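You operate a simulated robot arm through the tools that you are given. There is no shell and no other tool. Be economical: measure what you need, move in short steps, check, and stop when the job is done.

The job below is to be done with a simulated robot arm. You get a single attempt, and the scene is never put back.

JOB
Ring up the blue ticket for card and tip the white screen over to the guests.
Fine: drink, size, topping, TOTAL, CARD; the cash drawer stays shut.

It is judged by the outcome, as a careful person would: the job done as asked, and still so three seconds after it is handed in. It fails if anything else is knocked over, pushed out of place, dropped, spilled or broken.

ROBOT AND FRAMES
A 7-joint arm with a two-finger parallel gripper on a trunk, on a base that drives. Base frame: it is fixed to the floor where the robot stands at the start and does not move with it; the origin is under the middle of the robot, x ahead of it, y to its left, z up. Readings come in m, degrees, newtons and seconds.
With the tool pointing down near the work surface it reaches from about 0.7 to 0.78 m from the robot's upright axis, wherever it stands. Its first joint turns from -143.0 to 143.0 degrees. Places, roughly: blue key on the till [-1.4, 4.2, 1.1]; card key [-1.1, 4.3, 1.1]; cash key [-1.1, 4.3, 1.1]; drawer lock [-1, 4.2, 1]; green key on the till [-1.2, 4.3, 1.1]; grey key on the till [-1.3, 4.2, 1.1]; orange key on the till [-1.3, 4.2, 1.1]; purple key on the till [-1.3, 4.3, 1.1]; teal key on the till [-1.2, 4.2, 1.1]; ticket [-1.5, 3.75, 1]; till dial [-1.1, 4.4, 1.1]; total key [-1.2, 4.3, 1.1]; white key on the till [-1.4, 4.2, 1.1]; white screen [-0.7, 4.5, 1.3]; yellow key on the till [-1.3, 4.3, 1.1]. Payload 3 kg.
Tool frame: the origin (TCP) lies between the finger pads and is the grasp point; the fingertips stand 0.03 m ahead of it; z points along the fingers, y is the line along which they close. Largest opening 0.11 m; finger width 0.02, thickness 0.01; the body of the gripper, 0.048 by 0.112 m, starts 0.055 m behind the TCP.
Orientation is told as [roll, pitch, yaw] about the base's x, y, z axes, in that order, counted from this pose: with the fingers straight down and closing along the base's y, the tool's x points along the base's -x, its y along +y and its z along -z.

CONTROLS
- The arm moves only by the tool servo_tool. Its argument "steps" is text: rows parted by semicolons, each of 7 numbers parted by spaces: the shift along the tool's x, y, z in m, then the turn, a rotation vector about the tool's x, y, z in degrees, then the closure in counts, from 0 (fully open) to 255 (shut). In form: dx dy dz rx ry rz jaw; .... A call has 1 to 12 rows; each row shifts and turns the commanded pose from where the row before left it, along the tool's axes as they then stand. A row lasts 0.2 s, in which the tool goes at most 0.05 m and 8.6 degrees; a call with a longer step from one row to the next is refused whole, and so is a gripper value outside its range. Where a pose cannot be reached the arm comes as near as it can. A force on the tool above 50 N (or 10 N above the force at the start of the call, whichever is more), or a blocked arm, ends the call early, and 0.2 s more pass. Each finger travels about 0.108 m/s and halts on what it meets, pressing with about 35 N; the grip force reading is that of the motor and also rises with nothing between the fingers. The clock runs only during rows and for 0.2 s after the last one: add rows that do not move to give the fingers time. The reply holds the time, the measured pose of the TCP, the force on the tool along the base axes, the opening and the grip force, in the units named above and with some noise, with the torque about the TCP (base axes, N m) and any sound that the robot's microphone picked up, and new pictures: "pictures" is both (left out), scene, wrist or none.
- Cameras (640 x 400 px; columns grow to the right, rows downward): "scene" is now at [0.1639, 0.0057, 1.7135]; the picture's right is [0.07, -1.00, -0.00], its down [-0.66, -0.05, -0.75] and it looks along [0.75, 0.05, -0.66] (base axes); focal length 251 px, centre (320, 200). "wrist" rides on the gripper at [0.072, 0.017, -0.103] in the tool frame; the picture's right is [-0.23, 0.97, 0.00], its down [-0.76, -0.18, -0.62] and it looks along [-0.61, -0.14, 0.78] (tool axes); focal length 222 px, centre (320, 200). There is no depth. A picture from a camera that has moved, and an enlarged one, comes with that camera's place and axes in the base frame and with its lens.
- raise_lower(by): slides the trunk up (or, below 0, down) by that many m; the arm and the scene camera ride with it, the base frame stays. It gives what a move gives, with no picture.
- roll_base(legs): drives the robot by 1 to 6 legs, each [ahead, left, turn to the left] in m, m and degrees, along the robot's own axes; the way and the turn of a leg run together, so that a leg with both is an arc; at most 1.5 m and 180 degrees a leg. The arm and the cameras ride along, it lands a little off, and it stops where it bumps. It gives what a move gives, and a new picture of the scene camera.
- aim_head(pan, tilt): turns the head with the scene camera to pan (to the left, within 86 degrees either way) and tilt (down, from -29 to 69), counted from straight ahead of the robot. It gives what a move gives, and a new picture of the scene camera.
- inspect(camera, box): a new picture of the part [left, top, right, bottom] of that camera's present view, enlarged. No time passes.
- close_job(): hands the job in; it is judged then, once.

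Go step by step. Nothing tells you exact positions but the pictures and the camera data: compare them with the known pose of the tool, close in by small moves and look again before you grip or let go. The budget is 135 turns and 274 pictures, counting those below and the enlarged ones. Unless the task says otherwise, let go and move clear before handing in, and close with one line.

The tools are called after "Call:" as a command line: name --argument value ..., lists and objects as JSON in quotes. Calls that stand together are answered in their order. servo_tool: Moves the arm, as the interface text tells. Its arguments: {"type":"object","properties":{"steps":{"type":"string"},"pictures":{"type":"string","enum":["both","scene","wrist","none"]}},"required":["steps"]} The other tools are called the same way: raise_lower (by) slides the trunk up or down; roll_base (legs) drives the base; aim_head (pan, tilt) turns the head that bears the scene camera; inspect (camera, box) takes an enlarged picture of a part of a camera's view; close_job () hands the job in.

At the start:

```text
time_s: 0.0
eef_pos: [0.7512, -0.1215, 1.1712]
tool_rot: [0.0, -0.1, 0.0]
ft_force: [0.1, -0.8, -0.2]
moment: [0.03, -0.03, 0.02]
finger_gap: 0.1102
finger_force: 0.1
trunk travel left (down, up): [-0.825, 0.065]
robot x, y, heading: [-0.0033, -0.0012, -0.0]
head pan, tilt: [4.1, 41.4]
```

scene: 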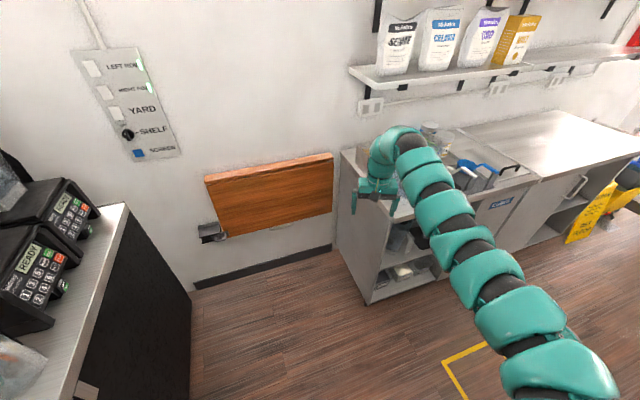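
wrist: 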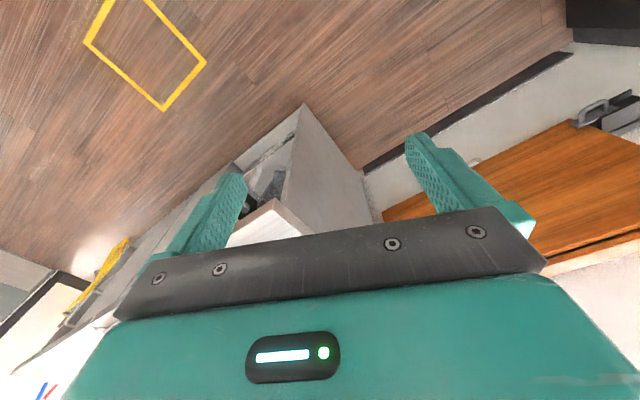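

The till lies far to the left and slightly behind me, and I can't see it from here. I'll look left first to find a clear way.

Call:
aim_head --pan 86 --tilt 20

```text
time_s: 1.6
eef_pos: [0.7504, -0.1199, 1.1707]
tool_rot: [-0.1, 0.0, 0.0]
ft_force: [0.4, 1.1, -0.5]
moment: [0.0, 0.0, 0.01]
finger_gap: 0.11
finger_force: 0.1
trunk travel left (down, up): [-0.825, 0.065]
robot x, y, heading: [-0.0006, -0.0005, -0.0]
head pan, tilt: [85.9, 20.0]
camera scene: at [0.0867, 0.0925, 1.747], right [1.0, -0.07, 0.0], down [-0.02, -0.34, -0.94], along [0.07, 0.94, -0.34], focal length 251 px, centre (320, 200)
```

scene: 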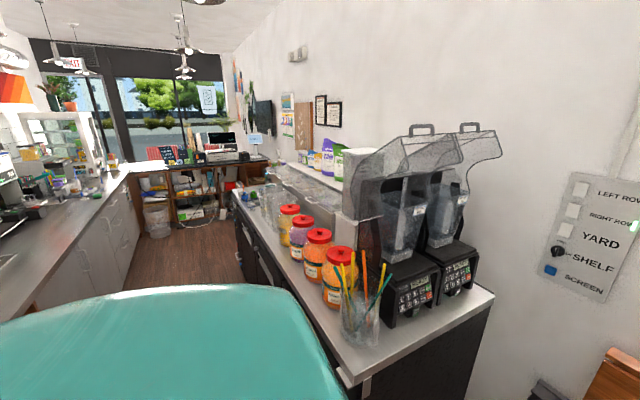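

The register stands on the far counter at the end of an aisle between two side counters. I'll zoom in on it.

Call:
inspect --camera "scene" --box '[100, 60, 340, 260]'

Call:
inspect --camera "scene" --box '[130, 100, 290, 200]'

```text
2.00 times, centred on (220, 160) of scene
camera zoom: at [0.0867, 0.0925, 1.747], right [1.0, -0.07, 0.0], down [-0.02, -0.34, -0.94], along [0.07, 0.94, -0.34], focal length 502 px, centre (520, 280)
```

zoom: 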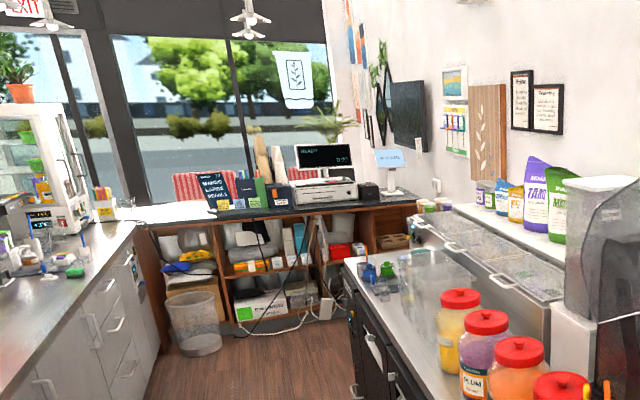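

```text
4.00 times, centred on (210, 150) of scene
camera zoom: at [0.0867, 0.0925, 1.747], right [1.0, -0.07, 0.0], down [-0.02, -0.34, -0.94], along [0.07, 0.94, -0.34], focal length 1004 px, centre (760, 400)
```

zoom: 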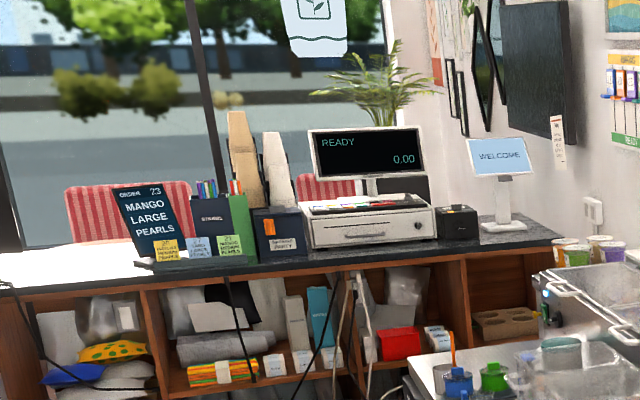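

The room is turned about 25° from my frame, and the aisle to the far counter runs straight from my origin at heading about 115°. I'll tuck the arm up and in before turning, since it would sweep over the counter with the glass of straws.

Call:
servo_tool --steps "0 0 -0.05 0 0 0 0;0 0 -0.05 0 0 0 0;0.02 0 -0.045 0 0 0 0;0.03 0 -0.04 0 0 0 0;0.04 0 -0.03 0 0 0 0;0.05 0 0 0 0 0 0;0.05 0 0 0 0 0 0;0.05 0 0 0 0 0 0" --pictures "scene"

```text
time_s: 3.4
eef_pos: [0.684, -0.1129, 1.2763]
tool_rot: [0.1, -0.1, -0.1]
ft_force: [-0.2, 0.2, -0.2]
moment: [0.01, -0.01, -0.04]
finger_gap: 0.11
finger_force: 0.1
out of reach, approached as far as the arm can: row 3, 4, 5, 6, 7, 8
trunk travel left (down, up): [-0.825, 0.065]
robot x, y, heading: [0.0007, 0.0018, 0.2]
head pan, tilt: [85.9, 20.0]
camera scene: at [0.0862, 0.0921, 1.747], right [1.0, -0.07, 0.0], down [-0.02, -0.34, -0.94], along [0.07, 0.94, -0.34], focal length 251 px, centre (320, 200)
```

scene: 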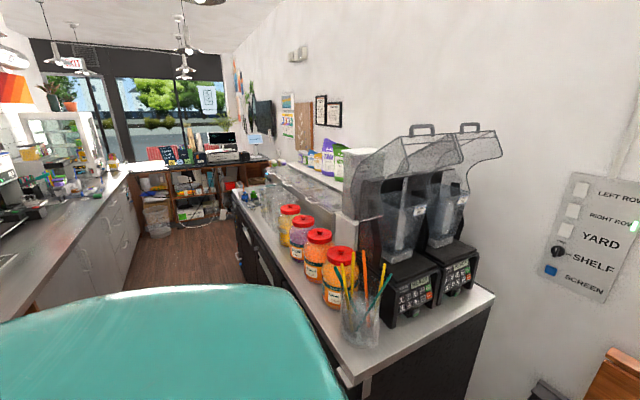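

The arm will not tuck much further. I'll look to the right to see what room there is to back away from the counter before turning.

Call:
aim_head --pan -80 --tilt 35

Call:
aim_head --pan 0 --tilt 40

```text
time_s: 5.9
eef_pos: [0.6842, -0.1117, 1.2751]
tool_rot: [0.1, -0.2, 0.0]
ft_force: [-0.4, 0.4, -0.5]
moment: [-0.01, 0.0, 0.01]
finger_gap: 0.11
finger_force: 0.0
trunk travel left (down, up): [-0.825, 0.065]
robot x, y, heading: [0.0007, 0.0019, 0.2]
head pan, tilt: [-80.0, 35.0]
camera scene: at [0.0954, -0.0871, 1.7231], right [-0.98, -0.17, 0.0], down [-0.1, 0.56, -0.82], along [0.14, -0.81, -0.57], focal length 251 px, centre (320, 200)
```

scene: 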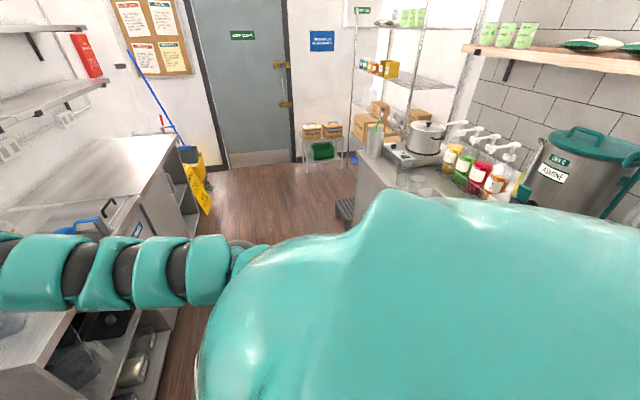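

```text
time_s: 7.4
eef_pos: [0.6835, -0.1126, 1.275]
tool_rot: [0.1, -0.1, -0.1]
ft_force: [0.2, -0.2, -0.1]
moment: [-0.02, -0.01, 0.01]
finger_gap: 0.11
finger_force: 0.1
trunk travel left (down, up): [-0.825, 0.065]
robot x, y, heading: [0.0032, 0.0017, -0.0]
head pan, tilt: [0.0, 40.0]
camera scene: at [0.165, -0.0005, 1.7156], right [0.0, -1.0, 0.0], down [-0.64, 0.0, -0.77], along [0.77, 0.0, -0.64], focal length 251 px, centre (320, 200)
```

scene: 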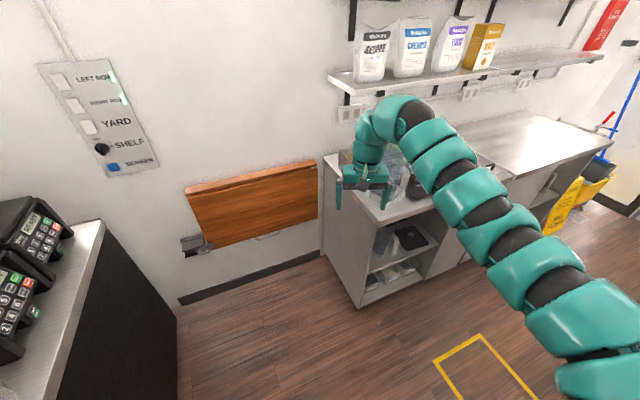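

There is free floor in the aisle behind me. I'll raise the trunk, turn part way, back off along the aisle, then turn down the aisle.

Call:
raise_lower --by 0.06

Call:
roll_base --legs '[[0, 0, 40], [-0.1, -0.3, 0], [0, 0, 75]]'

```text
time_s: 8.4
eef_pos: [0.6841, -0.1129, 1.3352]
tool_rot: [0.1, -0.1, 0.0]
ft_force: [0.0, -0.3, 0.4]
moment: [-0.04, -0.01, 0.0]
finger_gap: 0.1102
finger_force: 0.0
trunk travel left (down, up): [-0.885, 0.005]
robot x, y, heading: [0.0013, 0.001, 0.3]
head pan, tilt: [0.0, 40.0]
```

```text
time_s: 15.7
eef_pos: [-0.0704, 0.3714, 1.3362]
tool_rot: [0.1, -0.1, 115.2]
ft_force: [0.0, -1.0, 0.7]
moment: [-0.01, 0.01, 0.02]
finger_gap: 0.1102
finger_force: 0.1
trunk travel left (down, up): [-0.885, 0.005]
robot x, y, heading: [0.1198, -0.2948, 115.4]
head pan, tilt: [0.0, 40.0]
camera scene: at [0.0493, -0.1451, 1.7755], right [0.9, 0.43, 0.0], down [0.27, -0.58, -0.77], along [-0.33, 0.69, -0.64], focal length 251 px, centre (320, 200)
```

scene: 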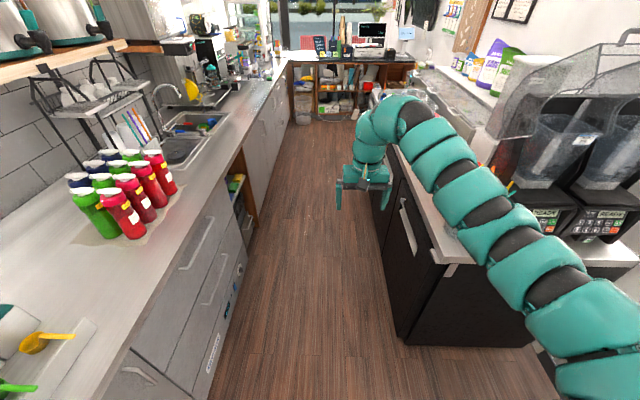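

The aisle is clear and I'm nearly aligned with it (aisle heading about 112°). I'll shift slightly left and drive down it.

Call:
roll_base --legs '[[0, 0, -3], [0.4, 0.12, 0], [1.2, 0, 0], [1.2, 0, 0]]'

```text
time_s: 30.0
eef_pos: [-1.1758, 2.9401, 1.3362]
tool_rot: [0.1, -0.1, 111.4]
ft_force: [-1.0, 1.0, 0.7]
moment: [0.0, 0.02, 0.02]
finger_gap: 0.1102
finger_force: 0.0
trunk travel left (down, up): [-0.885, 0.005]
robot x, y, heading: [-1.0311, 2.2618, 111.2]
head pan, tilt: [0.0, 40.0]
camera scene: at [-1.0918, 2.4169, 1.7755], right [0.93, 0.37, 0.0], down [0.24, -0.6, -0.77], along [-0.28, 0.71, -0.64], focal length 251 px, centre (320, 200)
```

scene: 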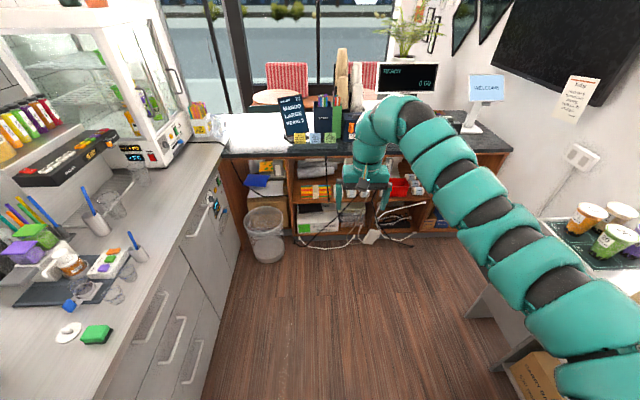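

I'm now in front of the far counter. I'll read the tickets and the till.

Call:
aim_head --pan -5 --tilt 22

Call:
inspect --camera "scene" --box '[260, 160, 380, 260]'

```text
time_s: 30.9
eef_pos: [-1.1773, 2.939, 1.3353]
tool_rot: [0.1, -0.1, 111.4]
ft_force: [-0.6, -0.4, 0.4]
moment: [0.02, -0.03, 0.01]
finger_gap: 0.11
finger_force: 0.1
trunk travel left (down, up): [-0.885, 0.005]
robot x, y, heading: [-1.031, 2.2625, 111.0]
head pan, tilt: [-5.0, 22.0]
camera scene: at [-1.0869, 2.4264, 1.8037], right [0.96, 0.28, 0.0], down [0.11, -0.36, -0.93], along [-0.26, 0.89, -0.38], focal length 251 px, centre (320, 200)
```

scene: 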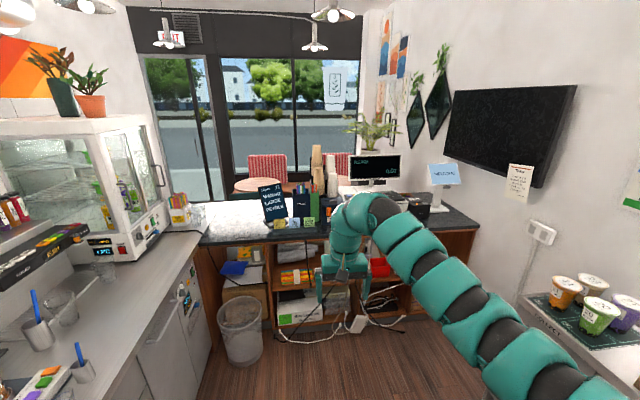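

```text
4.00 times, centred on (320, 210) of scene
camera zoom: at [-1.0869, 2.4264, 1.8037], right [0.96, 0.28, 0.0], down [0.11, -0.36, -0.93], along [-0.26, 0.89, -0.38], focal length 1004 px, centre (320, 160)
```

zoom: 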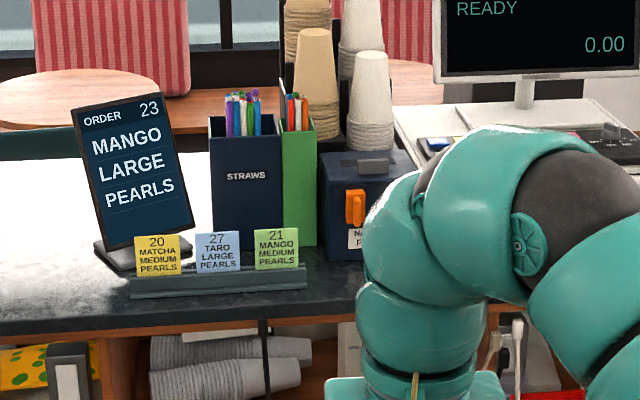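

The blue ticket reads "27 TARO LARGE PEARLS". I'll check the note on the wall and zoom on the ticket and the till.

Call:
inspect --camera "scene" --box '[490, 155, 550, 210]'

Call:
inspect --camera "scene" --box '[270, 210, 330, 235]'

Call:
inspect --camera "scene" --box '[330, 150, 480, 230]'

```text
7.27 times, centred on (520, 182) of scene
camera zoom: at [-1.0869, 2.4264, 1.8037], right [0.96, 0.28, 0.0], down [0.11, -0.36, -0.93], along [-0.26, 0.89, -0.38], focal length 1825 px, centre (-1134, 327)
```

zoom: 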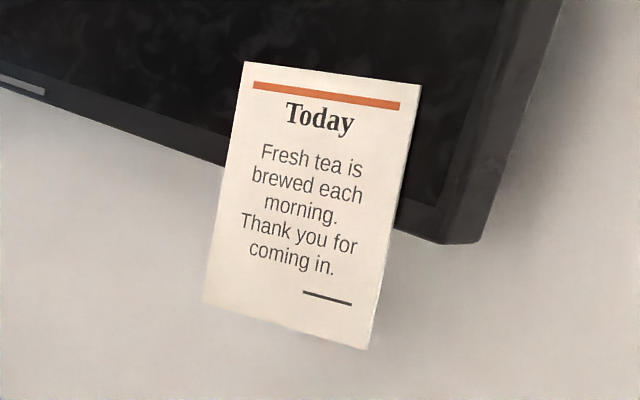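

```text
10.67 times, centred on (300, 222) of scene
camera zoom: at [-1.0869, 2.4264, 1.8037], right [0.96, 0.28, 0.0], down [0.11, -0.36, -0.93], along [-0.26, 0.89, -0.38], focal length 2676 px, centre (533, -40)
```

zoom: 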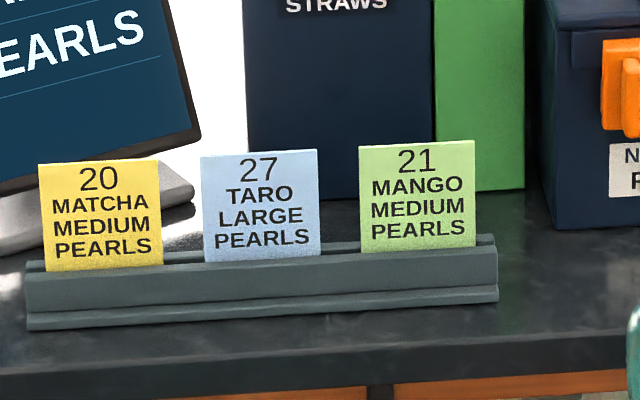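

```text
4.27 times, centred on (405, 190) of scene
camera zoom: at [-1.0869, 2.4264, 1.8037], right [0.96, 0.28, 0.0], down [0.11, -0.36, -0.93], along [-0.26, 0.89, -0.38], focal length 1071 px, centre (-43, 243)
```

zoom: 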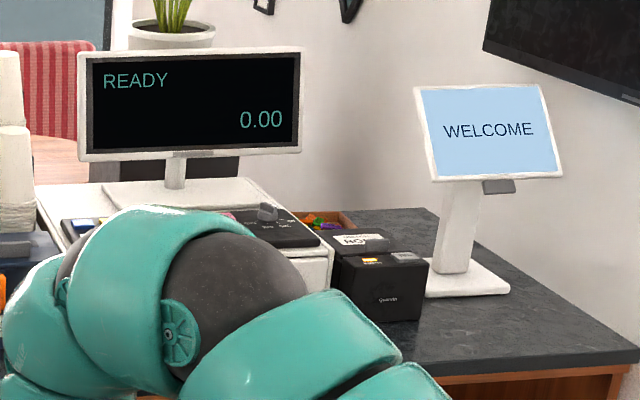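

Ticket confirmed: TARO, LARGE, PEARLS. Before shifting right to face the till, I'll check the clearance on the right side.

Call:
aim_head --pan -55 --tilt 45

```text
time_s: 32.0
eef_pos: [-1.1757, 2.9414, 1.3348]
tool_rot: [0.1, -0.1, 111.4]
ft_force: [-0.4, 0.3, -0.9]
moment: [0.02, 0.01, 0.02]
finger_gap: 0.1098
finger_force: 0.1
trunk travel left (down, up): [-0.885, 0.005]
robot x, y, heading: [-1.0322, 2.2594, 111.3]
head pan, tilt: [-55.0, 45.0]
camera scene: at [-1.0157, 2.4054, 1.7683], right [0.83, -0.55, 0.0], down [-0.39, -0.59, -0.71], along [0.39, 0.59, -0.71], focal length 251 px, centre (320, 200)
```

scene: 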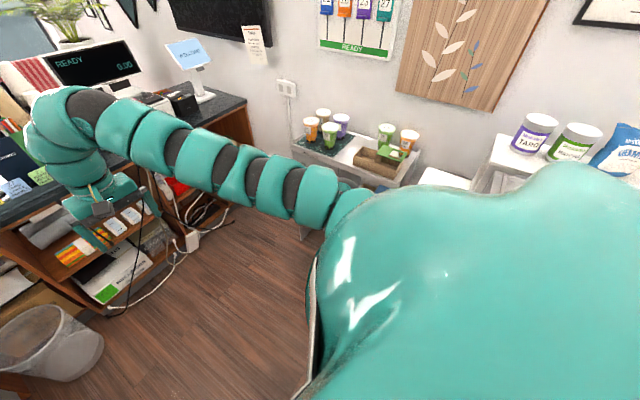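

There's floor space ahead to the right. I'll go forward past the side counter's end.

Call:
roll_base --legs '[[0.65, 0, 0]]'

```text
time_s: 35.7
eef_pos: [-1.4195, 3.5489, 1.3347]
tool_rot: [0.1, -0.1, 111.6]
ft_force: [0.0, 0.8, 0.2]
moment: [-0.02, -0.01, -0.01]
finger_gap: 0.1099
finger_force: 0.0
trunk travel left (down, up): [-0.885, 0.005]
robot x, y, heading: [-1.2737, 2.8741, 111.6]
head pan, tilt: [-55.0, 45.0]
camera scene: at [-1.2568, 3.0148, 1.7683], right [0.84, -0.55, 0.0], down [-0.39, -0.59, -0.71], along [0.39, 0.59, -0.71], focal length 251 px, centre (320, 200)
```

scene: 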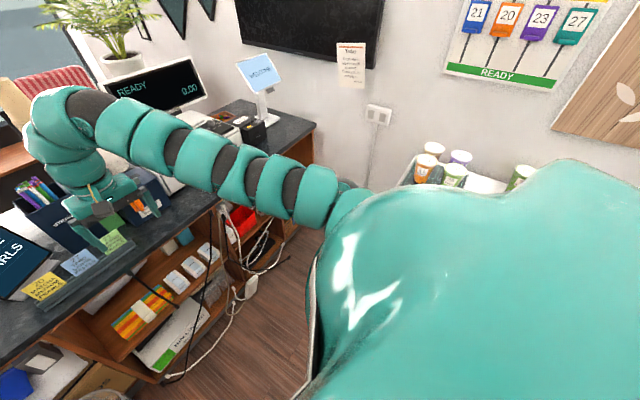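

Now I'll slide right so the till is straight ahead.

Call:
roll_base --legs '[[0, -0.5, 0]]'

Call:
aim_head --pan 0 --tilt 40

```text
time_s: 38.6
eef_pos: [-0.9659, 3.732, 1.3364]
tool_rot: [0.1, 0.0, 112.1]
ft_force: [0.0, 0.2, 0.2]
moment: [0.04, 0.0, 0.01]
finger_gap: 0.1103
finger_force: 0.1
trunk travel left (down, up): [-0.885, 0.005]
robot x, y, heading: [-0.8136, 3.0569, 112.2]
head pan, tilt: [-55.0, 45.0]
camera scene: at [-0.7998, 3.1983, 1.7683], right [0.84, -0.54, 0.0], down [-0.38, -0.59, -0.71], along [0.38, 0.59, -0.71], focal length 251 px, centre (320, 200)
```

scene: 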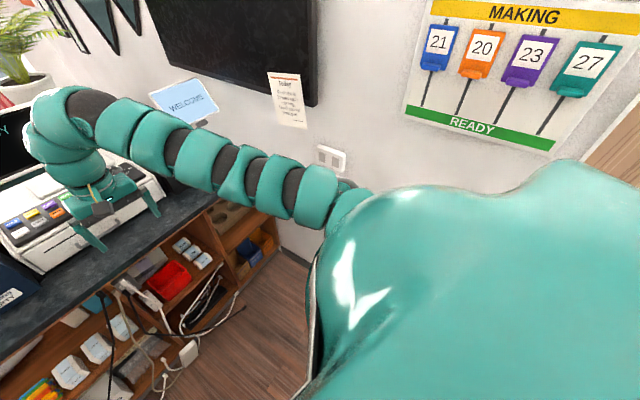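

```text
time_s: 39.8
eef_pos: [-0.9685, 3.7313, 1.3352]
tool_rot: [0.1, -0.1, 112.1]
ft_force: [-0.2, 0.2, 0.6]
moment: [0.0, 0.0, -0.05]
finger_gap: 0.1102
finger_force: 0.0
trunk travel left (down, up): [-0.885, 0.005]
robot x, y, heading: [-0.8149, 3.0569, 112.3]
head pan, tilt: [0.0, 40.0]
camera scene: at [-0.8766, 3.2085, 1.7756], right [0.93, 0.38, 0.0], down [0.24, -0.6, -0.77], along [-0.29, 0.71, -0.64], focal length 251 px, centre (320, 200)
```

scene: 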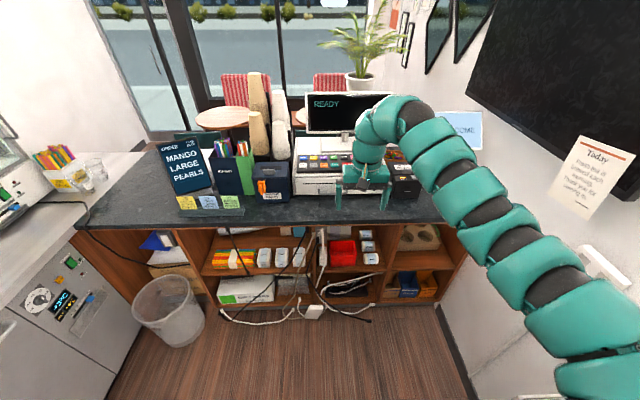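

Call:
inspect --camera "scene" --box '[285, 120, 425, 210]'

Call:
servo_tool --steps "0 0 0 0 0 0 255;0 0 0 0 0 0 255;0 0 0 0 0 0 255" --pictures "wrist"

```text
4.44 times, centred on (355, 165) of scene
camera zoom: at [-0.8766, 3.2085, 1.7756], right [0.93, 0.38, 0.0], down [0.24, -0.6, -0.77], along [-0.29, 0.71, -0.64], focal length 1115 px, centre (164, 356)
```

zoom: 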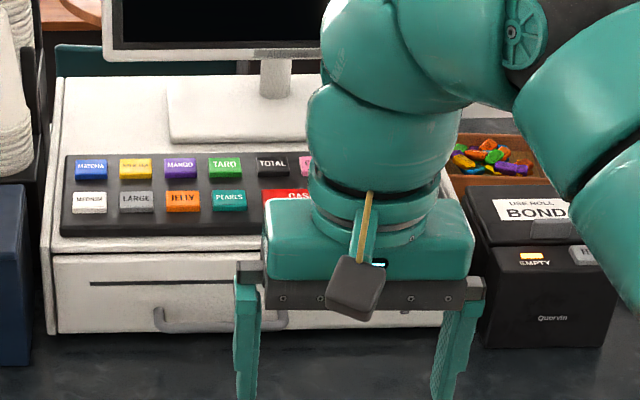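

```text
time_s: 40.6
eef_pos: [-0.9677, 3.7309, 1.3345]
tool_rot: [0.0, -0.1, 112.1]
ft_force: [-0.5, 0.2, 0.8]
moment: [-0.01, -0.01, -0.02]
finger_gap: 0.0
finger_force: 35.1
trunk travel left (down, up): [-0.885, 0.005]
robot x, y, heading: [-0.8101, 3.0558, 112.2]
head pan, tilt: [0.0, 40.0]
camera wrist: at [-0.9552, 3.6585, 1.439], right [-0.99, -0.16, 0.0], down [-0.12, 0.77, 0.62], along [-0.1, 0.62, -0.78], focal length 222 px, centre (320, 200)
```

wrist: 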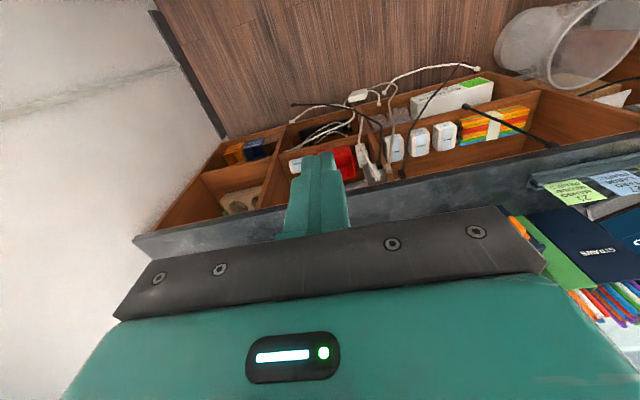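

The till has MATCHA, (yellow), MANGO, TARO, TOTAL on the top row and MEDIUM, LARGE, JELLY, PEARLS, then CASH and a pink key below. I'll move closer; the fingers are shut and serve as the pressing tip.

Call:
roll_base --legs '[[0.36, 0.0, 0]]'

Call:
inspect --camera "scene" --box '[240, 130, 440, 260]'

```text
time_s: 42.9
eef_pos: [-1.1026, 4.0658, 1.3348]
tool_rot: [0.1, 0.0, 111.9]
ft_force: [0.2, -0.3, -0.9]
moment: [-0.04, 0.0, 0.01]
finger_gap: 0.0002
finger_force: 35.5
trunk travel left (down, up): [-0.885, 0.005]
robot x, y, heading: [-0.949, 3.3907, 112.0]
head pan, tilt: [0.0, 40.0]
camera scene: at [-1.012, 3.5431, 1.7755], right [0.93, 0.38, 0.0], down [0.24, -0.6, -0.77], along [-0.29, 0.71, -0.64], focal length 251 px, centre (320, 200)
```

scene: 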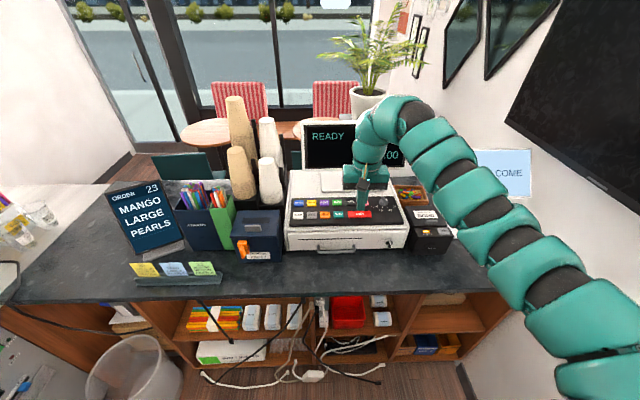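

```text
3.08 times, centred on (340, 195) of scene
camera zoom: at [-1.012, 3.5431, 1.7755], right [0.93, 0.38, 0.0], down [0.24, -0.6, -0.77], along [-0.29, 0.71, -0.64], focal length 772 px, centre (258, 215)
```

zoom: 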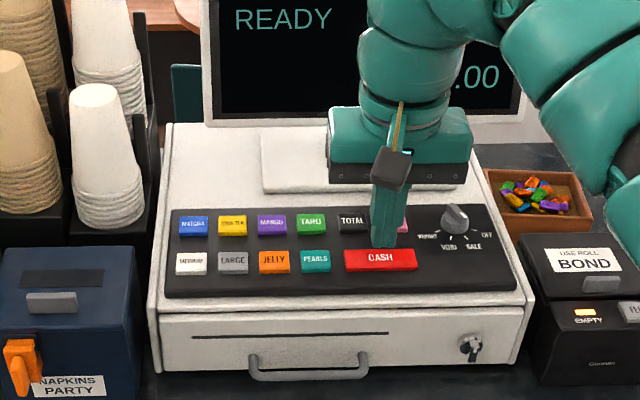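

There is a mode dial on the till (VOID, SALE, OFF, ...). I'll read it and the small keys more closely.

Call:
inspect --camera "scene" --box '[345, 190, 425, 235]'

Call:
inspect --camera "scene" --box '[400, 190, 470, 240]'

Call:
inspect --camera "scene" --box '[285, 185, 365, 235]'

```text
8.00 times, centred on (385, 212) of scene
camera zoom: at [-1.012, 3.5431, 1.7755], right [0.93, 0.38, 0.0], down [0.24, -0.6, -0.77], along [-0.29, 0.71, -0.64], focal length 2007 px, centre (-200, 100)
```

zoom: 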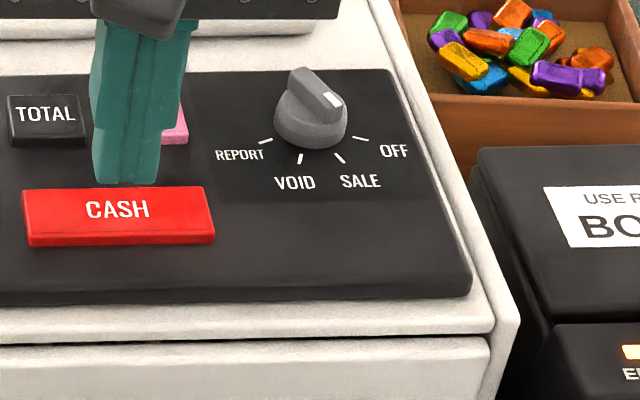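

```text
8.00 times, centred on (435, 215) of scene
camera zoom: at [-1.012, 3.5431, 1.7755], right [0.93, 0.38, 0.0], down [0.24, -0.6, -0.77], along [-0.29, 0.71, -0.64], focal length 2007 px, centre (-600, 80)
```

zoom: 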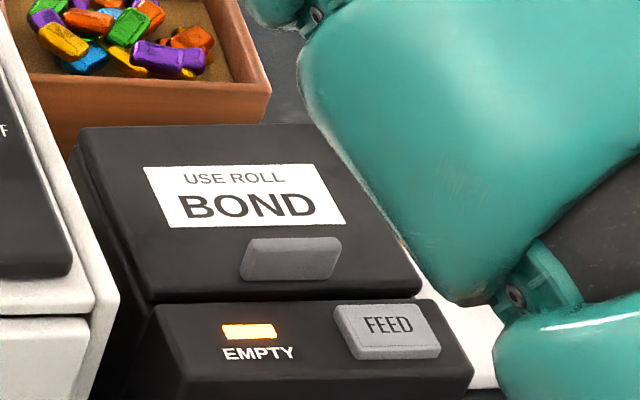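

```text
8.00 times, centred on (325, 210) of scene
camera zoom: at [-1.012, 3.5431, 1.7755], right [0.93, 0.38, 0.0], down [0.24, -0.6, -0.77], along [-0.29, 0.71, -0.64], focal length 2007 px, centre (280, 120)
```

zoom: 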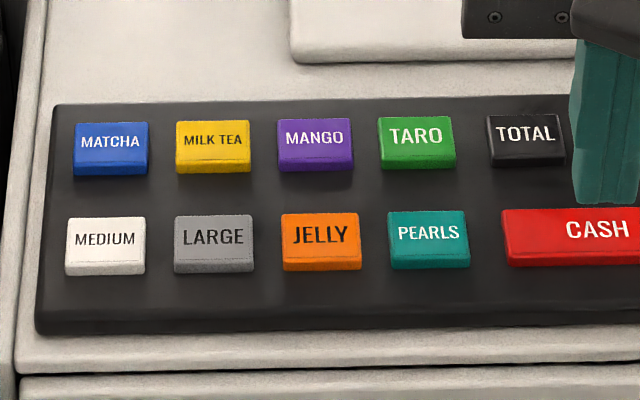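

The dial points at SALE and the screen shows READY. The monitor overhangs the back key row, so I'll go a little closer and tilt the fingers forward so the gripper body keeps clear of it.

Call:
servo_tool --steps "0 0 0 0 -8 0 255;0 0 0 0 -8 0 255;0 0 0 0 -8 0 255" --pictures "none"

Call:
roll_base --legs '[[0.14, 0.0, 0]]'

```text
time_s: 43.7
eef_pos: [-1.1014, 4.0646, 1.336]
tool_rot: [0.1, -0.1, 112.0]
ft_force: [1.0, -0.6, -0.4]
moment: [0.0, 0.01, 0.0]
finger_gap: 0.0
finger_force: 34.8
out of reach, approached as far as the arm can: row 1, 2, 3
trunk travel left (down, up): [-0.885, 0.005]
robot x, y, heading: [-0.9483, 3.3877, 112.0]
head pan, tilt: [0.0, 40.0]
```

```text
time_s: 45.0
eef_pos: [-1.1547, 4.1949, 1.3358]
tool_rot: [0.1, 0.1, 112.1]
ft_force: [-1.0, 0.3, 0.3]
moment: [-0.03, 0.02, -0.01]
finger_gap: 0.0
finger_force: 35.2
trunk travel left (down, up): [-0.885, 0.005]
robot x, y, heading: [-1.0035, 3.5163, 111.9]
head pan, tilt: [0.0, 40.0]
camera scene: at [-1.0646, 3.6722, 1.7754], right [0.93, 0.38, 0.0], down [0.24, -0.6, -0.77], along [-0.29, 0.71, -0.64], focal length 251 px, centre (320, 200)
```

scene: 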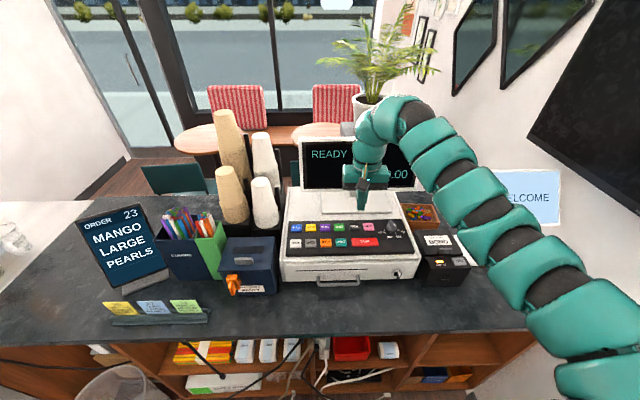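

I'm in reach now. I'll take a zoomed view to fix the key positions.

Call:
inspect --camera "scene" --box '[280, 210, 360, 260]'

Call:
inspect --camera "scene" --box '[345, 205, 425, 255]'

Call:
inspect --camera "scene" --box '[280, 125, 420, 225]'

```text
8.00 times, centred on (320, 235) of scene
camera zoom: at [-1.0646, 3.6722, 1.7754], right [0.93, 0.38, 0.0], down [0.24, -0.6, -0.77], along [-0.29, 0.71, -0.64], focal length 2007 px, centre (320, -80)
```

zoom: 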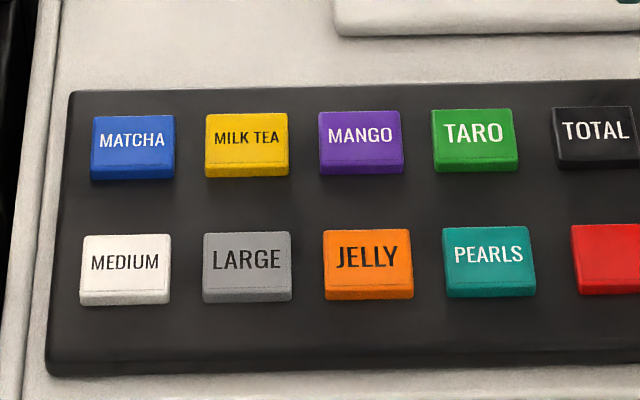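

```text
8.00 times, centred on (385, 230) of scene
camera zoom: at [-1.0646, 3.6722, 1.7754], right [0.93, 0.38, 0.0], down [0.24, -0.6, -0.77], along [-0.29, 0.71, -0.64], focal length 2007 px, centre (-200, -40)
```

zoom: 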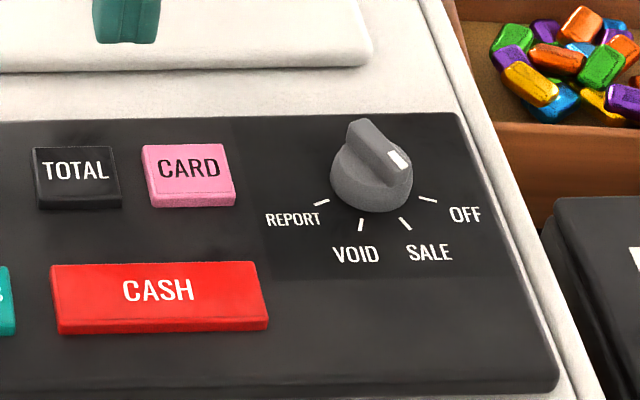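

```text
4.00 times, centred on (350, 175) of scene
camera zoom: at [-1.0646, 3.6722, 1.7754], right [0.93, 0.38, 0.0], down [0.24, -0.6, -0.77], along [-0.29, 0.71, -0.64], focal length 1004 px, centre (200, 300)
```

zoom: 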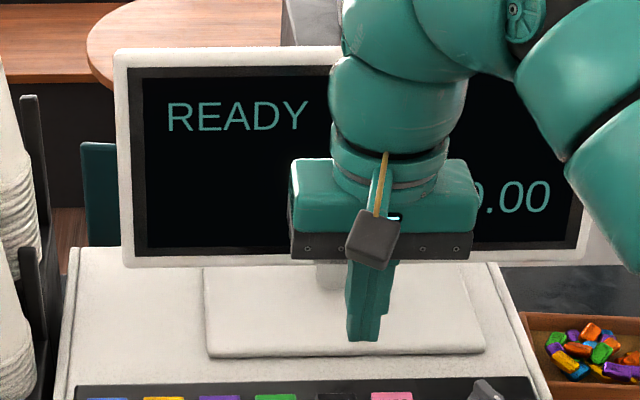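

Keys are located: TARO at about (-1.234, 4.278), top z about 1.125. I'll hover over TARO first and check.

Call:
servo_tool --steps "0 0 0.04 0 0 0 255;-0.02 0.01 0.04 0 0 0 255;-0.03 0.01 0.03 0 0 0 255;-0.03 0.012 0.016 0 0 0 255;-0.0265 0.01 0.0 0 0 0 255;0 0 0 0 0 0 255" --pictures "both"

Call:
inspect --camera "scene" --box '[280, 170, 400, 260]'

```text
time_s: 46.5
eef_pos: [-1.2314, 4.2774, 1.2481]
tool_rot: [0.0, -0.1, 112.0]
ft_force: [-0.5, -0.7, 0.1]
moment: [0.0, 0.01, 0.01]
finger_gap: 0.0
finger_force: 35.4
out of reach, approached as far as the arm can: row 1
trunk travel left (down, up): [-0.885, 0.005]
robot x, y, heading: [-1.0035, 3.5154, 112.5]
head pan, tilt: [0.0, 40.0]
camera scene: at [-1.0627, 3.6706, 1.7756], right [0.93, 0.38, 0.0], down [0.24, -0.6, -0.77], along [-0.29, 0.71, -0.64], focal length 251 px, centre (320, 200)
camera wrist: at [-1.2203, 4.205, 1.3518], right [-0.99, -0.15, 0.0], down [-0.12, 0.77, 0.62], along [-0.1, 0.62, -0.78], focal length 222 px, centre (320, 200)
```

scene: 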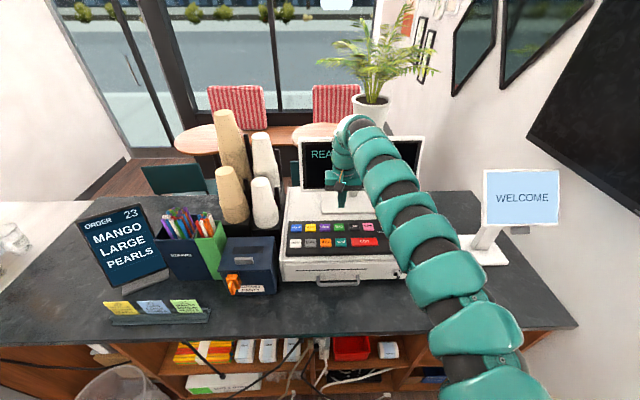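
wrist: 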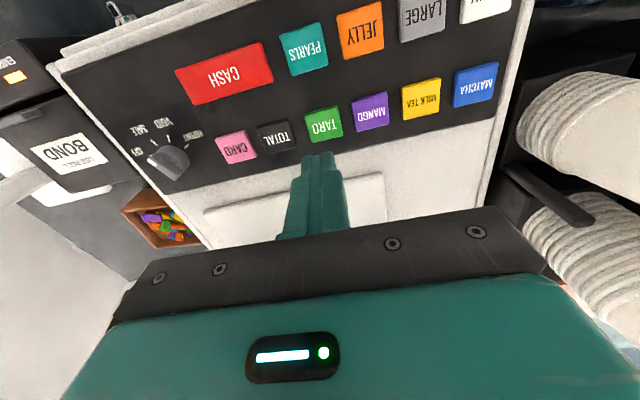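

```text
4.44 times, centred on (340, 215) of scene
camera zoom: at [-1.0627, 3.6706, 1.7756], right [0.93, 0.38, 0.0], down [0.24, -0.6, -0.77], along [-0.29, 0.71, -0.64], focal length 1115 px, centre (231, 133)
```

zoom: 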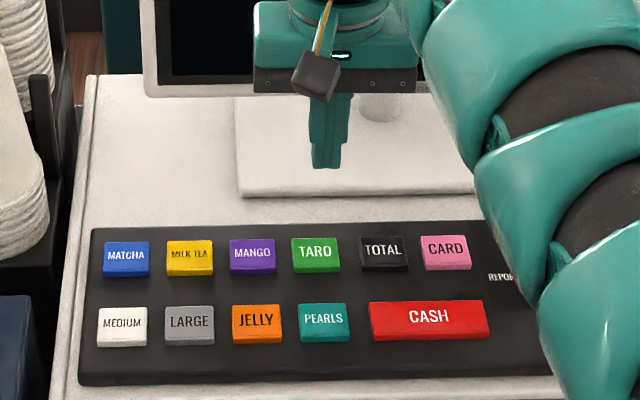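

Combining both cameras, the TARO top is at z≈1.111, about 13 mm further ahead. I'll go down to just above the key.

Call:
servo_tool --steps "-0.0135 0 0.03 0 0 0 255;0 0 0.035 0 0 0 255;0 0 0.03 0 0 0 255;0 0 0 0 0 0 255" --pictures "wrist"

Call:
inspect --camera "scene" --box '[300, 190, 380, 250]'

```text
time_s: 47.5
eef_pos: [-1.2305, 4.2857, 1.151]
tool_rot: [0.1, -0.2, 112.0]
ft_force: [0.1, 0.1, 0.2]
moment: [0.02, 0.05, 0.02]
finger_gap: 0.0
finger_force: 35.2
out of reach, approached as far as the arm can: row 1
trunk travel left (down, up): [-0.885, 0.005]
robot x, y, heading: [-0.9997, 3.521, 112.1]
head pan, tilt: [0.0, 40.0]
camera wrist: at [-1.2179, 4.2127, 1.2547], right [-0.99, -0.15, 0.0], down [-0.12, 0.77, 0.62], along [-0.1, 0.62, -0.78], focal length 222 px, centre (320, 200)
```

wrist: 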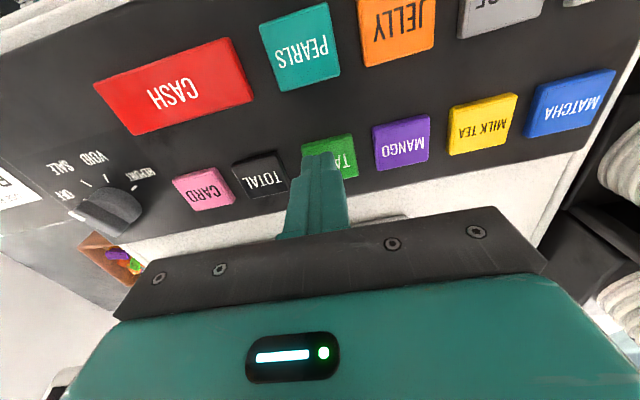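

```text
6.67 times, centred on (340, 220) of scene
camera zoom: at [-1.0633, 3.6708, 1.7756], right [0.93, 0.38, 0.0], down [0.24, -0.6, -0.77], along [-0.29, 0.71, -0.64], focal length 1673 px, centre (187, 67)
```

zoom: 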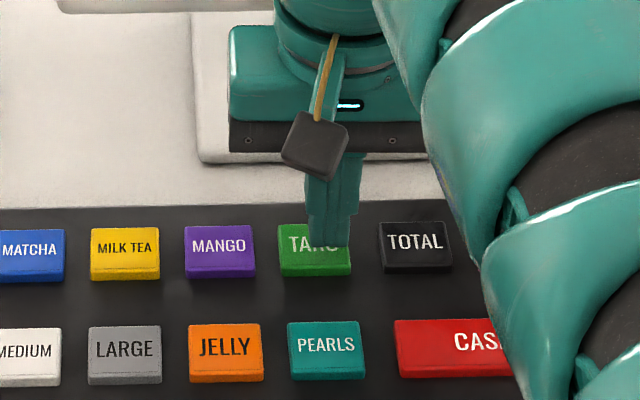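

The tip is about 8 mm right of TARO's centre. I'll correct that and press gently.

Call:
servo_tool --steps "0 0.007 0 0 0 0 255;0 0 0.005 0 0 0 255;0 0 0.004 0 0 0 255;0 0 0.003 0 0 0 255;0 0 0.003 0 0 0 255" --pictures "scene"

Call:
inspect --camera "scene" --box '[280, 130, 420, 250]'

```text
time_s: 48.6
eef_pos: [-1.2366, 4.2831, 1.1379]
tool_rot: [0.2, 0.1, 112.1]
ft_force: [0.4, 0.2, -0.2]
moment: [0.01, -0.03, 0.03]
finger_gap: 0.0001
finger_force: 34.6
trunk travel left (down, up): [-0.885, 0.005]
robot x, y, heading: [-1.0041, 3.5182, 112.5]
head pan, tilt: [0.0, 40.0]
camera scene: at [-1.0642, 3.6711, 1.7755], right [0.93, 0.38, 0.0], down [0.24, -0.6, -0.77], along [-0.29, 0.71, -0.64], focal length 251 px, centre (320, 200)
```

scene: 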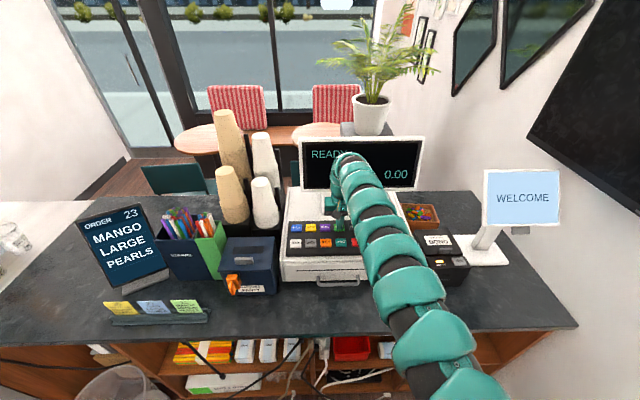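

```text
3.33 times, centred on (350, 190) of scene
camera zoom: at [-1.0642, 3.6711, 1.7755], right [0.93, 0.38, 0.0], down [0.24, -0.6, -0.77], along [-0.29, 0.71, -0.64], focal length 836 px, centre (220, 233)
```

zoom: 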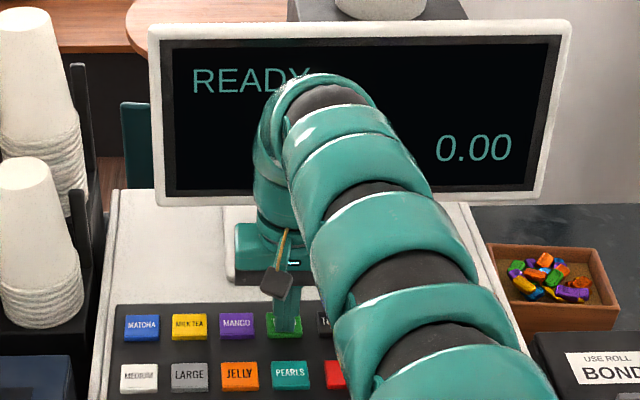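

No contact yet at tip z 1.108. I'll continue in 2–3 mm steps.

Call:
servo_tool --steps "0 0 0.003 0 0 0 255;0 0 0.002 0 0 0 255" --pictures "none"

Call:
inspect --camera "scene" --box '[280, 130, 420, 250]'

```text
time_s: 49.2
eef_pos: [-1.2368, 4.2819, 1.1344]
tool_rot: [0.2, -0.2, 112.0]
ft_force: [0.9, -0.4, 1.7]
moment: [-0.04, -0.01, 0.04]
finger_gap: 0.0002
finger_force: 34.4
trunk travel left (down, up): [-0.885, 0.005]
robot x, y, heading: [-1.0031, 3.5199, 112.3]
head pan, tilt: [0.0, 40.0]
heard: click
```

```text
3.33 times, centred on (350, 190) of scene
camera zoom: at [-1.0639, 3.6706, 1.7756], right [0.93, 0.38, 0.0], down [0.24, -0.6, -0.77], along [-0.29, 0.71, -0.64], focal length 836 px, centre (220, 233)
```

zoom: 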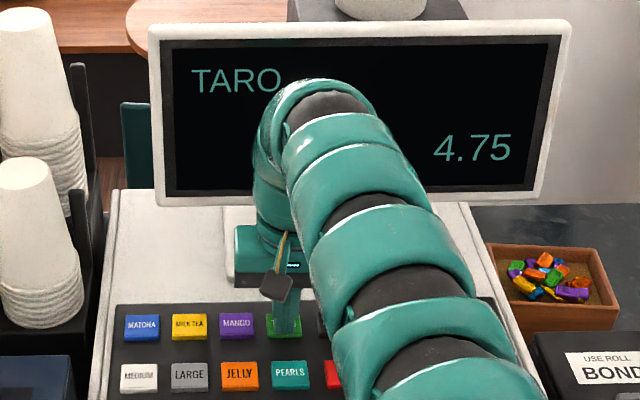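

TARO rang up at 4.75 with a click. Next I lift and hover over LARGE, about (-1.306, 4.188).

Call:
servo_tool --steps "0 0 -0.03 0 0 0 255;0 0 -0.02 0 0 0 255;0.02 0.035 0 0 0 0 255;0.02 0.035 0 0 0 0 255;0.022 0.029 0 0 0 0 255;0 0 0.03 0 0 0 255;0 0 0 0 0 0 255" --pictures "wrist"

Call:
inspect --camera "scene" --box '[280, 200, 380, 260]'

```text
time_s: 50.9
eef_pos: [-1.3046, 4.1915, 1.1535]
tool_rot: [0.1, -0.1, 112.1]
ft_force: [-0.2, -0.1, -0.1]
moment: [-0.01, 0.06, -0.03]
finger_gap: 0.0002
finger_force: 35.0
trunk travel left (down, up): [-0.885, 0.005]
robot x, y, heading: [-1.0014, 3.5172, 112.2]
head pan, tilt: [0.0, 40.0]
camera wrist: at [-1.2919, 4.1182, 1.257], right [-0.99, -0.15, 0.0], down [-0.12, 0.77, 0.62], along [-0.1, 0.62, -0.78], focal length 222 px, centre (320, 200)
```

wrist: 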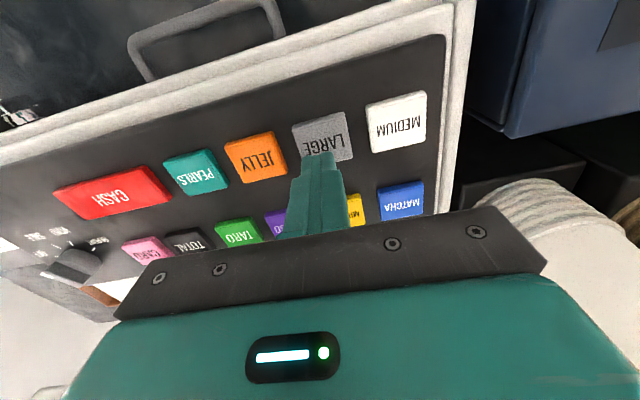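

```text
6.40 times, centred on (330, 230) of scene
camera zoom: at [-1.0614, 3.6719, 1.7756], right [0.93, 0.38, 0.0], down [0.24, -0.6, -0.77], along [-0.29, 0.71, -0.64], focal length 1606 px, centre (256, 8)
```

zoom: 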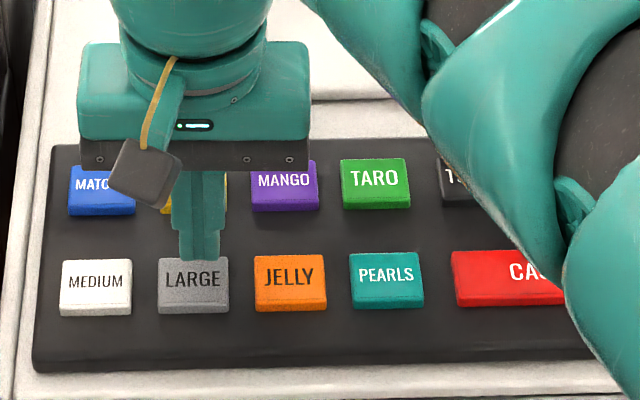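

The tip is over LARGE (3 mm right of centre). I'll correct and lower in steps.

Call:
servo_tool --steps "0.002 0.003 0.01 0 0 0 255;0 0 0.004 0 0 0 255;0 0 0.003 0 0 0 255;0 0 0.002 0 0 0 255" --pictures "none"

Call:
inspect --camera "scene" --box '[280, 130, 420, 250]'

```text
time_s: 51.9
eef_pos: [-1.3079, 4.1852, 1.1354]
tool_rot: [0.1, -0.1, 112.2]
ft_force: [-0.4, 0.0, 2.8]
moment: [0.01, 0.02, 0.02]
finger_gap: 0.0
finger_force: 34.9
trunk travel left (down, up): [-0.885, 0.005]
robot x, y, heading: [-1.0048, 3.5174, 112.2]
head pan, tilt: [0.0, 40.0]
heard: click
```

```text
3.33 times, centred on (350, 190) of scene
camera zoom: at [-1.0642, 3.6705, 1.7757], right [0.93, 0.38, 0.0], down [0.24, -0.6, -0.77], along [-0.29, 0.71, -0.64], focal length 836 px, centre (220, 233)
```

zoom: 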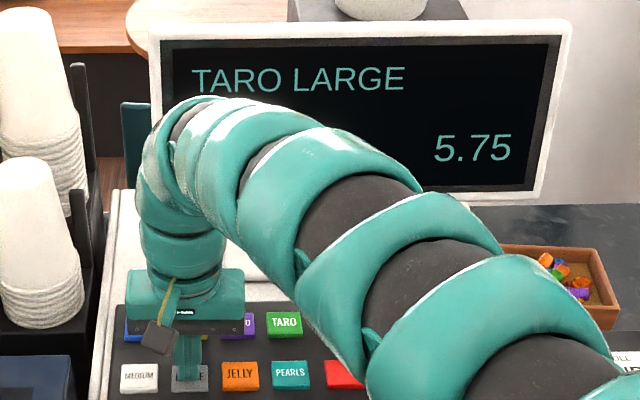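

TARO LARGE shows. Next is PEARLS, about 104 mm to the right.

Call:
servo_tool --steps "0 0 -0.03 0 0 0 255;0 0 -0.015 0 0 0 255;0 -0.035 0 0 0 0 255;0 -0.035 0 0 0 0 255;-0.002 -0.034 0 0 0 0 255;0 0 0.03 0 0 0 255;0 0 0 0 0 0 255" --pictures "wrist"

Call:
inspect --camera "scene" --box '[300, 200, 400, 260]'

```text
time_s: 53.5
eef_pos: [-1.2095, 4.2256, 1.1498]
tool_rot: [0.1, 0.0, 112.0]
ft_force: [0.2, 0.0, 0.0]
moment: [0.02, 0.04, -0.01]
finger_gap: 0.0003
finger_force: 34.8
trunk travel left (down, up): [-0.885, 0.005]
robot x, y, heading: [-1.004, 3.5198, 111.9]
head pan, tilt: [0.0, 40.0]
camera wrist: at [-1.196, 4.1539, 1.2534], right [-0.99, -0.15, 0.0], down [-0.12, 0.77, 0.62], along [-0.1, 0.62, -0.78], focal length 222 px, centre (320, 200)
```

wrist: 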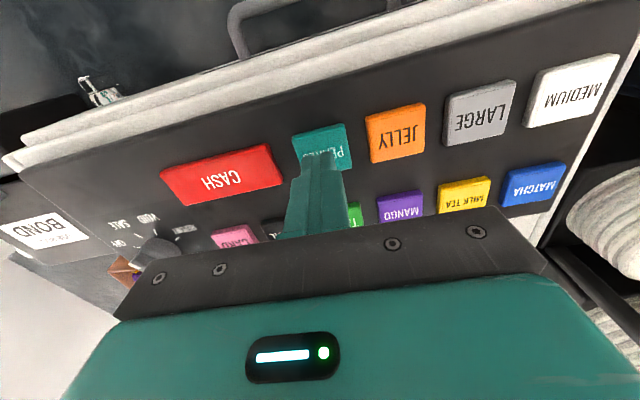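

```text
6.40 times, centred on (350, 230) of scene
camera zoom: at [-1.0628, 3.6707, 1.7756], right [0.93, 0.38, 0.0], down [0.24, -0.6, -0.77], along [-0.29, 0.71, -0.64], focal length 1606 px, centre (128, 8)
```

zoom: 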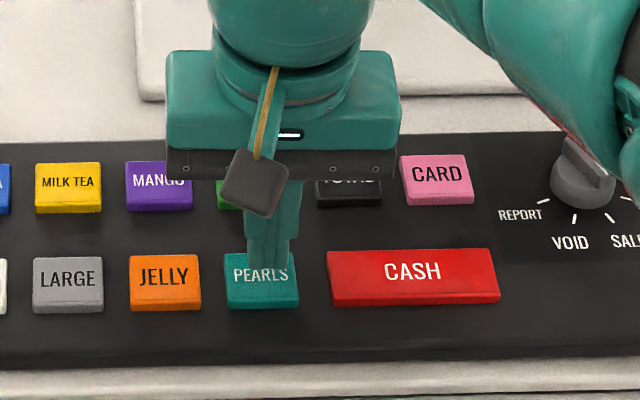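

Well placed over PEARLS; pressing now.

Call:
servo_tool --steps "0 0.003 0.007 0 0 0 255;0 0 0.004 0 0 0 255;0 0 0.002 0 0 0 255;0 0 0.002 0 0 0 255" --pictures "none"

Call:
inspect --camera "scene" --box '[280, 130, 420, 250]'

```text
time_s: 54.5
eef_pos: [-1.2136, 4.2269, 1.1354]
tool_rot: [0.1, -0.2, 112.0]
ft_force: [0.8, 0.5, 1.3]
moment: [0.03, 0.0, -0.02]
finger_gap: 0.0
finger_force: 35.2
trunk travel left (down, up): [-0.885, 0.005]
robot x, y, heading: [-0.9998, 3.5185, 112.2]
head pan, tilt: [0.0, 40.0]
heard: click
```

```text
3.33 times, centred on (350, 190) of scene
camera zoom: at [-1.0639, 3.671, 1.7756], right [0.93, 0.38, 0.0], down [0.24, -0.6, -0.77], along [-0.29, 0.71, -0.64], focal length 836 px, centre (220, 233)
```

zoom: 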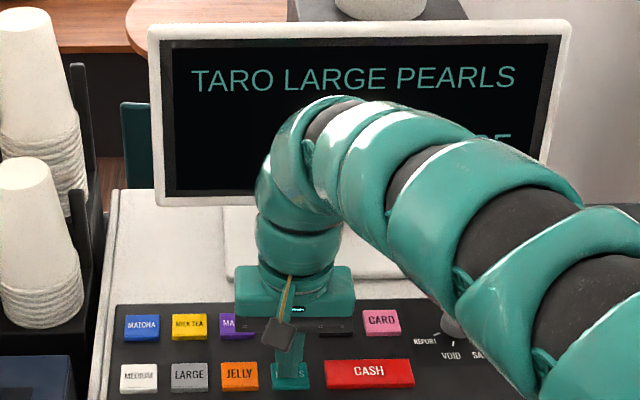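

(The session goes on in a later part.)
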